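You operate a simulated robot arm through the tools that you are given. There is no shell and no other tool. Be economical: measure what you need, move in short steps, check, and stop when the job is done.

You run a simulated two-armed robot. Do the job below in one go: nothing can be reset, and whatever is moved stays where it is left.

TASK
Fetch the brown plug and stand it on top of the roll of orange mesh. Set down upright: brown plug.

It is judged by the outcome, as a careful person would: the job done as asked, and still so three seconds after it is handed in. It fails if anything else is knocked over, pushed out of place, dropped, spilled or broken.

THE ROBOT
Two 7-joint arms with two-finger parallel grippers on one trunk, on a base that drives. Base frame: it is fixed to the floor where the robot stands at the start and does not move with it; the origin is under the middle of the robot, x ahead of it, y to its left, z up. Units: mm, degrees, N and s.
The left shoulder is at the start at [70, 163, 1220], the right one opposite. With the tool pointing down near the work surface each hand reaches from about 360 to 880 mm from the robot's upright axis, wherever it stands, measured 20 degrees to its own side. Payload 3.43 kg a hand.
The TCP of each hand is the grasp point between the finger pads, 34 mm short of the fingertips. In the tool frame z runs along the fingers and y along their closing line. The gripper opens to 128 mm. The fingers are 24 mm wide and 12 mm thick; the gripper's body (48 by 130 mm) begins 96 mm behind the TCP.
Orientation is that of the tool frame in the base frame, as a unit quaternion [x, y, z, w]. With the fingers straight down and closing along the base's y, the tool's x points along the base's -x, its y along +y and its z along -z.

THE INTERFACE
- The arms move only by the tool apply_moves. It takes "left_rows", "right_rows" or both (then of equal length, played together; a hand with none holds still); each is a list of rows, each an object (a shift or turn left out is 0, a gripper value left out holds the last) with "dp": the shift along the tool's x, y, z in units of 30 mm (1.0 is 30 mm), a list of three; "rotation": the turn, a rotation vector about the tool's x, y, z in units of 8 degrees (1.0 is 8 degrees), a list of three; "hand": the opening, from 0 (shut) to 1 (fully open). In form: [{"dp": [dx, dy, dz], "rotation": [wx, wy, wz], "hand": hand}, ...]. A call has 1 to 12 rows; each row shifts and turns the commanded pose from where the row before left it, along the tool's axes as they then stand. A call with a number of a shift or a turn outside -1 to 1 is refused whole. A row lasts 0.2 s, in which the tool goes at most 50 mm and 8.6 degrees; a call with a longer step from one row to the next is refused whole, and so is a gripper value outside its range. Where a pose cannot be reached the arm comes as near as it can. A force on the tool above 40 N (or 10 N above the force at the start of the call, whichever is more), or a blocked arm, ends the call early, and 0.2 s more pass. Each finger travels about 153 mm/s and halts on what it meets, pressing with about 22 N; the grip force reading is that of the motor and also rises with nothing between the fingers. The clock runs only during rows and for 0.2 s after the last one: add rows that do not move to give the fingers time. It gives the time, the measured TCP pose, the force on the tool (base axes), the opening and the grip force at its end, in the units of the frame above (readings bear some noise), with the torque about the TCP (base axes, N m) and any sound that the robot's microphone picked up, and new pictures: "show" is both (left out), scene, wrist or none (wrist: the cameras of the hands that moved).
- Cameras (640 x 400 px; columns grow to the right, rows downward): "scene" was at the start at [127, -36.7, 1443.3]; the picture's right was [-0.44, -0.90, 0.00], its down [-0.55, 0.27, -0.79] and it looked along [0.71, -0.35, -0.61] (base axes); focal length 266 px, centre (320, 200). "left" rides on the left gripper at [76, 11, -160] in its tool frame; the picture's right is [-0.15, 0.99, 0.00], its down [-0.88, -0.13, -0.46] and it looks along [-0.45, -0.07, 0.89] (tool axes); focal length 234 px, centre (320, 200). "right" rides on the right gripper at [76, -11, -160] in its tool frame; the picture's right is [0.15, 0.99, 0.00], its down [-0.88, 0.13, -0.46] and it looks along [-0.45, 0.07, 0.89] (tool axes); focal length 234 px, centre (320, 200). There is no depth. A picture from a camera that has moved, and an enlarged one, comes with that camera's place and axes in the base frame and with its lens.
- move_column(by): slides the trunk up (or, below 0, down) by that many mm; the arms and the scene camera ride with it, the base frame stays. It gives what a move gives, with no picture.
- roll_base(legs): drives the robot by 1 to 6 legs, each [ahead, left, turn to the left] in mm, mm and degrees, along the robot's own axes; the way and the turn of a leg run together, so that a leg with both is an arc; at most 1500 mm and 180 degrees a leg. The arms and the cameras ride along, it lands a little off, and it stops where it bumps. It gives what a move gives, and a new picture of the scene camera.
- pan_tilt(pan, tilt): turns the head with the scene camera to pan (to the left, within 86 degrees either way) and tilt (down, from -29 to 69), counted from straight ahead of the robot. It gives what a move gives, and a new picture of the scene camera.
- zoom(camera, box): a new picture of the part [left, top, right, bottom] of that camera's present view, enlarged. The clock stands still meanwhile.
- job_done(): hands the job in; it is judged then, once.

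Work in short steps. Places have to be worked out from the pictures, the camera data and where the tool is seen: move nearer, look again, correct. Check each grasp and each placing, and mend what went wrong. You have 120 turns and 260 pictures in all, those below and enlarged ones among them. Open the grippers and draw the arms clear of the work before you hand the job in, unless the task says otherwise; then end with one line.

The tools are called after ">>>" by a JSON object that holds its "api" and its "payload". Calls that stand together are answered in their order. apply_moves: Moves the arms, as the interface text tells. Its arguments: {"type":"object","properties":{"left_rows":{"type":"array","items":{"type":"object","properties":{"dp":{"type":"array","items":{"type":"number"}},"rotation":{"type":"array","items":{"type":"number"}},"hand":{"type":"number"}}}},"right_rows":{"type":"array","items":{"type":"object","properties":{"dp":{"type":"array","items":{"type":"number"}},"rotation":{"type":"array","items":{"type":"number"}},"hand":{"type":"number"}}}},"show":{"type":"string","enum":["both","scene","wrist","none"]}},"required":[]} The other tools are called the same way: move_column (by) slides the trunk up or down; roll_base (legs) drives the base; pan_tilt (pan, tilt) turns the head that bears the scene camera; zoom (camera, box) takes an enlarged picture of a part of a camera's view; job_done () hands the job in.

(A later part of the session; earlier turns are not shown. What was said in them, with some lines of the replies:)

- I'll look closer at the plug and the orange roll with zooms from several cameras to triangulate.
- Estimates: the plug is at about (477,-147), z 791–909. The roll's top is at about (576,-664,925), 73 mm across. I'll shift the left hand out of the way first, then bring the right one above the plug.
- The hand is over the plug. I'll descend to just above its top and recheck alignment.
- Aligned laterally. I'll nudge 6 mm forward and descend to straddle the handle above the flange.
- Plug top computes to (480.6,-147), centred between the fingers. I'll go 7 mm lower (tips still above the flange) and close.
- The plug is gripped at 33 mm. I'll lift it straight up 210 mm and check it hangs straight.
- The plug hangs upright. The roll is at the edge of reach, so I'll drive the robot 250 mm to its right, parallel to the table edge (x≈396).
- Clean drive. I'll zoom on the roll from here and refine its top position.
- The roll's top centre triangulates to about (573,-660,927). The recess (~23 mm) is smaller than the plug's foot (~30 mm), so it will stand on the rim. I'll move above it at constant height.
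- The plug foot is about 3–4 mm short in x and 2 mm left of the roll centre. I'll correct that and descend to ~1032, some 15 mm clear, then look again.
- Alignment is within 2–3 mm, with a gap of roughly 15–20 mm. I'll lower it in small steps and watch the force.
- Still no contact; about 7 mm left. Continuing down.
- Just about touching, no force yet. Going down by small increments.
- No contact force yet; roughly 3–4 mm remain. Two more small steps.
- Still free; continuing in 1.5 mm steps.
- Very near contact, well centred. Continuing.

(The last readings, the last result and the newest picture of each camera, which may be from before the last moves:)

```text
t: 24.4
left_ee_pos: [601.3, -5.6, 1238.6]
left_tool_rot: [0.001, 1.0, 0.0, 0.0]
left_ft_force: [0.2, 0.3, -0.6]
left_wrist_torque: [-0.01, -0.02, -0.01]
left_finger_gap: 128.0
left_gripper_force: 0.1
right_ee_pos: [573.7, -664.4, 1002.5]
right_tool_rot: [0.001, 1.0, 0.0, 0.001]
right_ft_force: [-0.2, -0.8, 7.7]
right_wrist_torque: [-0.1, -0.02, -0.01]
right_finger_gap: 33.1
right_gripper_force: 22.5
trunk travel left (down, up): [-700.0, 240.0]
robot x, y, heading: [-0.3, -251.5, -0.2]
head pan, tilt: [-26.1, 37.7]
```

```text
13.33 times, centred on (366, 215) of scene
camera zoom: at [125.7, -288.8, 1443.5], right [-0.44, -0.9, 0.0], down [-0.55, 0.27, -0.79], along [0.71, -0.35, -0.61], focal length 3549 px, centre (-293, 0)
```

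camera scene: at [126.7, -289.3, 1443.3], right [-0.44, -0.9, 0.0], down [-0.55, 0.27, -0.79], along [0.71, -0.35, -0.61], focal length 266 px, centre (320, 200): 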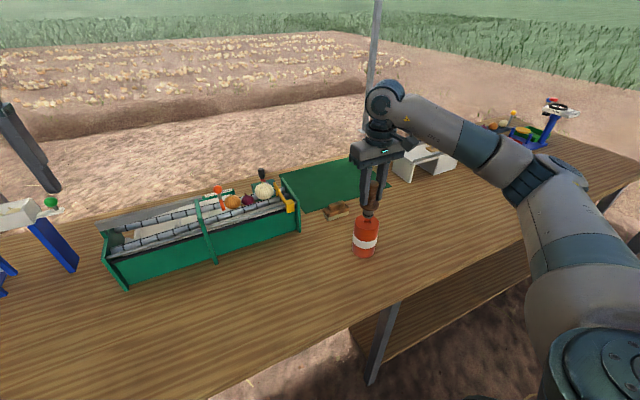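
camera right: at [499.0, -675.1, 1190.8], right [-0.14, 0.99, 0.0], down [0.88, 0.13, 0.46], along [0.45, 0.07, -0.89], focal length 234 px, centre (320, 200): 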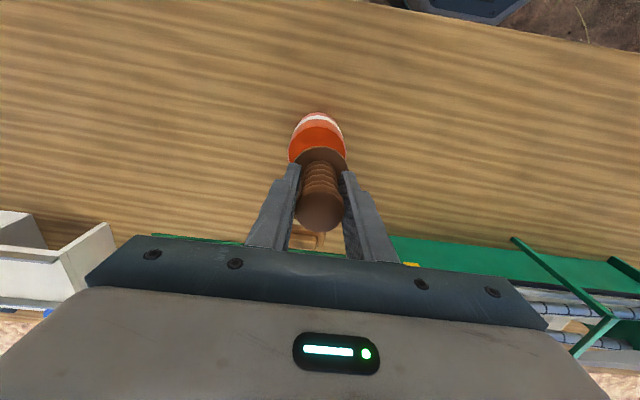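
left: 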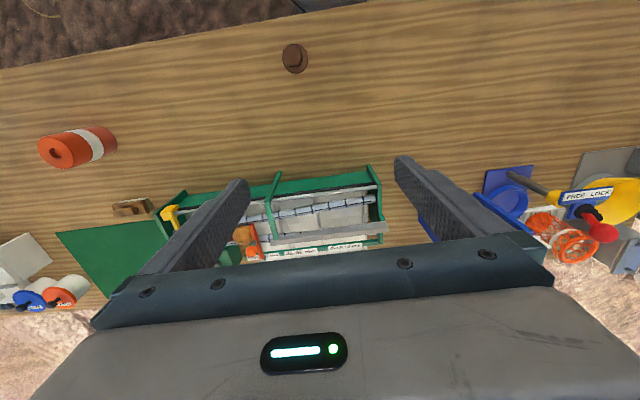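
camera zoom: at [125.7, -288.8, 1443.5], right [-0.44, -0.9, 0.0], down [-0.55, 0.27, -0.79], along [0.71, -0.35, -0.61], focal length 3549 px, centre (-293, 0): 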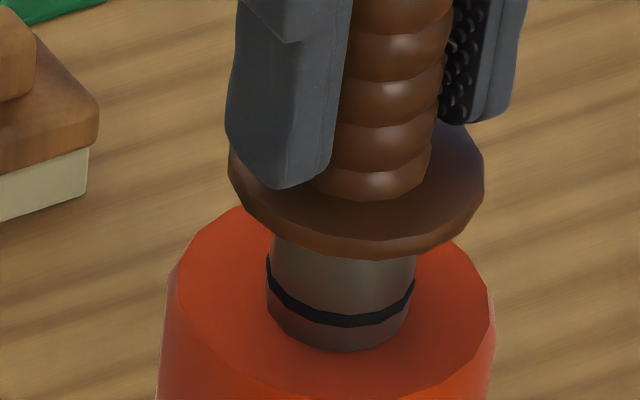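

Contact is confirmed at about 8 N, with the foot well centred. I'll ease off slightly and open the fingers gradually.

>>> {"api": "apply_moves", "payload": {"right_rows": [{"dp": [0, 0, -0.02]}, {"hand": 0.27}, {"hand": 0.32}, {"hand": 0.4}, {"hand": 0.55}, {}, {}]}}

>>> {"api": "zoom", "payload": {"camera": "scene", "box": [326, 180, 406, 260]}}

```text
t: 26.0
left_ee_pos: [602.4, -5.1, 1238.2]
left_tool_rot: [0.001, 1.0, -0.001, -0.002]
left_ft_force: [-0.2, -0.1, -0.9]
left_wrist_torque: [0.05, -0.01, 0.01]
left_finger_gap: 128.0
left_gripper_force: 0.0
right_ee_pos: [573.8, -665.1, 1002.5]
right_tool_rot: [0.001, 1.0, 0.001, 0.0]
right_ft_force: [0.1, 0.4, -0.8]
right_wrist_torque: [-0.01, -0.01, -0.02]
right_finger_gap: 70.1
right_gripper_force: 0.1
trunk travel left (down, up): [-700.0, 240.0]
robot x, y, heading: [-0.7, -253.4, -0.1]
head pan, tilt: [-26.1, 37.7]
camera scene: at [126.5, -289.2, 1443.3], right [-0.44, -0.9, 0.0], down [-0.55, 0.27, -0.79], along [0.71, -0.35, -0.61], focal length 266 px, centre (320, 200)
camera right: at [498.1, -676.3, 1161.2], right [-0.14, 0.99, 0.0], down [0.88, 0.13, 0.46], along [0.45, 0.07, -0.89], focal length 234 px, centre (320, 200)
```

scene: 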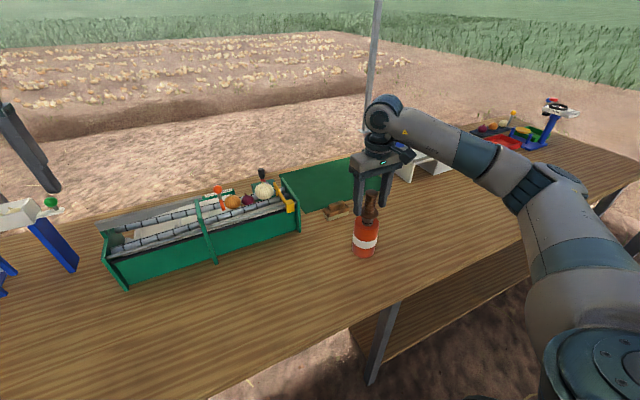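
right: 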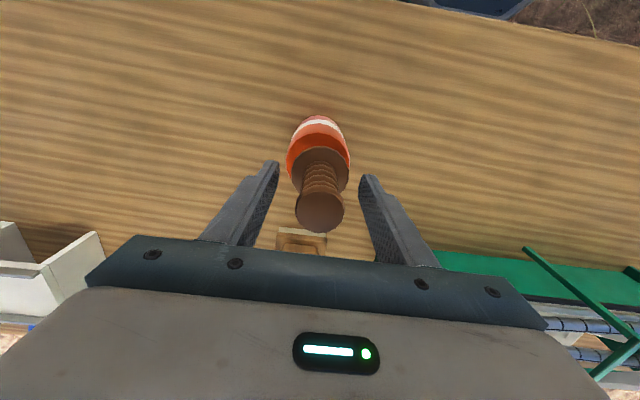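

```text
5.00 times, centred on (366, 220) of scene
camera zoom: at [126.5, -289.2, 1443.3], right [-0.44, -0.9, 0.0], down [-0.55, 0.27, -0.79], along [0.71, -0.35, -0.61], focal length 1331 px, centre (90, 100)
```

zoom: 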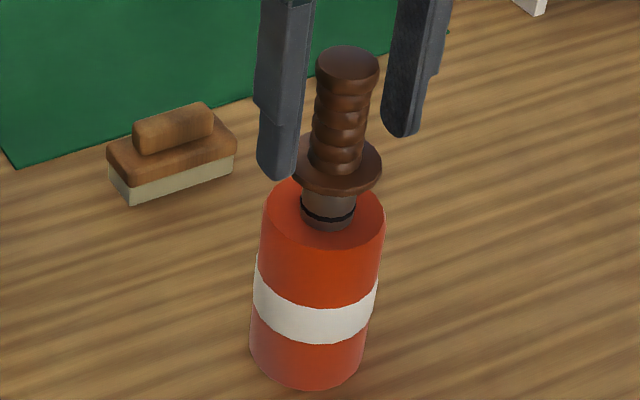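

The plug stands upright on the roll, free of the fingers. I'll open wide, rise straight up, then draw back.

>>> {"api": "apply_moves", "payload": {"right_rows": [{"hand": 0.8}, {"dp": [0, 0, -0.6], "hand": 0.8}, {"dp": [0, 0, -1]}, {"dp": [0, 0, -1]}, {"dp": [0, 0, -1]}, {"dp": [0, 0, -1]}, {"dp": [0, 0, -1]}, {"dp": [0, 0, -1]}, {"dp": [0.8, 0, 0]}, {"dp": [1, 0, 0]}, {"dp": [1, 0, 0]}, {"dp": [1, 0, 0], "hand": 1}]}}

>>> {"api": "zoom", "payload": {"camera": "scene", "box": [326, 180, 406, 260]}}

```text
t: 28.6
left_ee_pos: [600.6, -6.0, 1239.0]
left_tool_rot: [0.001, 1.0, 0.0, -0.001]
left_ft_force: [-0.5, 0.1, -0.3]
left_wrist_torque: [0.0, -0.05, 0.0]
left_finger_gap: 127.9
left_gripper_force: 0.2
right_ee_pos: [459.6, -664.0, 1201.9]
right_tool_rot: [0.002, 1.0, -0.001, 0.0]
right_ft_force: [0.7, 0.4, 0.1]
right_wrist_torque: [0.0, -0.01, -0.03]
right_finger_gap: 128.2
right_gripper_force: 0.0
trunk travel left (down, up): [-700.0, 240.0]
robot x, y, heading: [-0.7, -251.9, -0.0]
head pan, tilt: [-26.1, 37.7]
camera scene: at [125.0, -289.8, 1443.5], right [-0.44, -0.9, 0.0], down [-0.55, 0.27, -0.79], along [0.71, -0.35, -0.61], focal length 266 px, centre (320, 200)
camera right: at [381.5, -674.8, 1360.3], right [-0.14, 0.99, 0.0], down [0.88, 0.13, 0.46], along [0.45, 0.07, -0.89], focal length 234 px, centre (320, 200)
```

scene: 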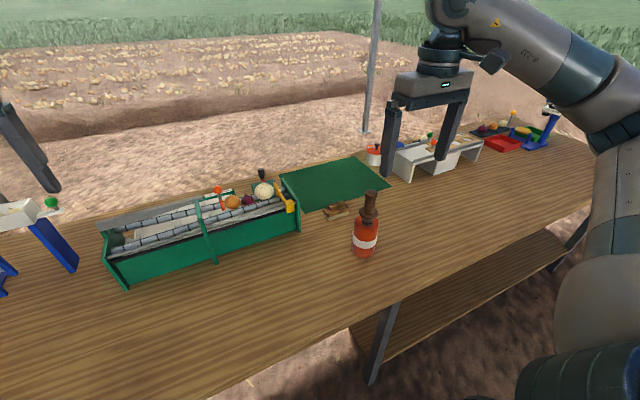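
right: 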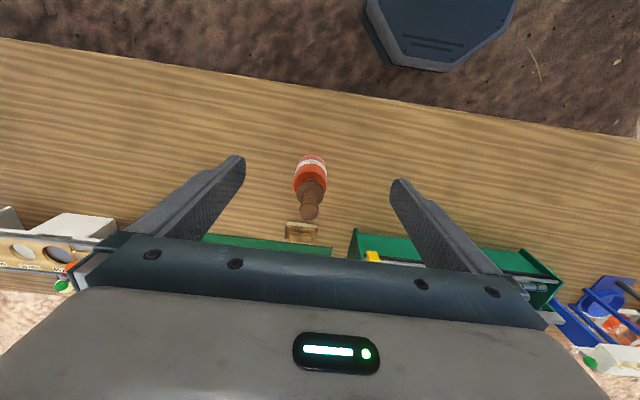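

```text
5.00 times, centred on (366, 220) of scene
camera zoom: at [125.0, -289.8, 1443.5], right [-0.44, -0.9, 0.0], down [-0.55, 0.27, -0.79], along [0.71, -0.35, -0.61], focal length 1331 px, centre (90, 100)
```

zoom: 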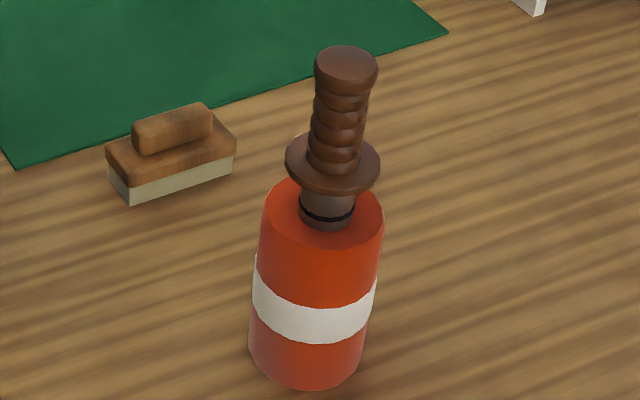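

The plug stands upright and steady on the roll, nothing else was disturbed, and both arms are clear with grippers open. Handing in.

>>> {"api": "job_done", "payload": {}}

```text
The job is handed in.
```

The brown plug is standing upright on top of the roll of orange mesh, and nothing else was disturbed.
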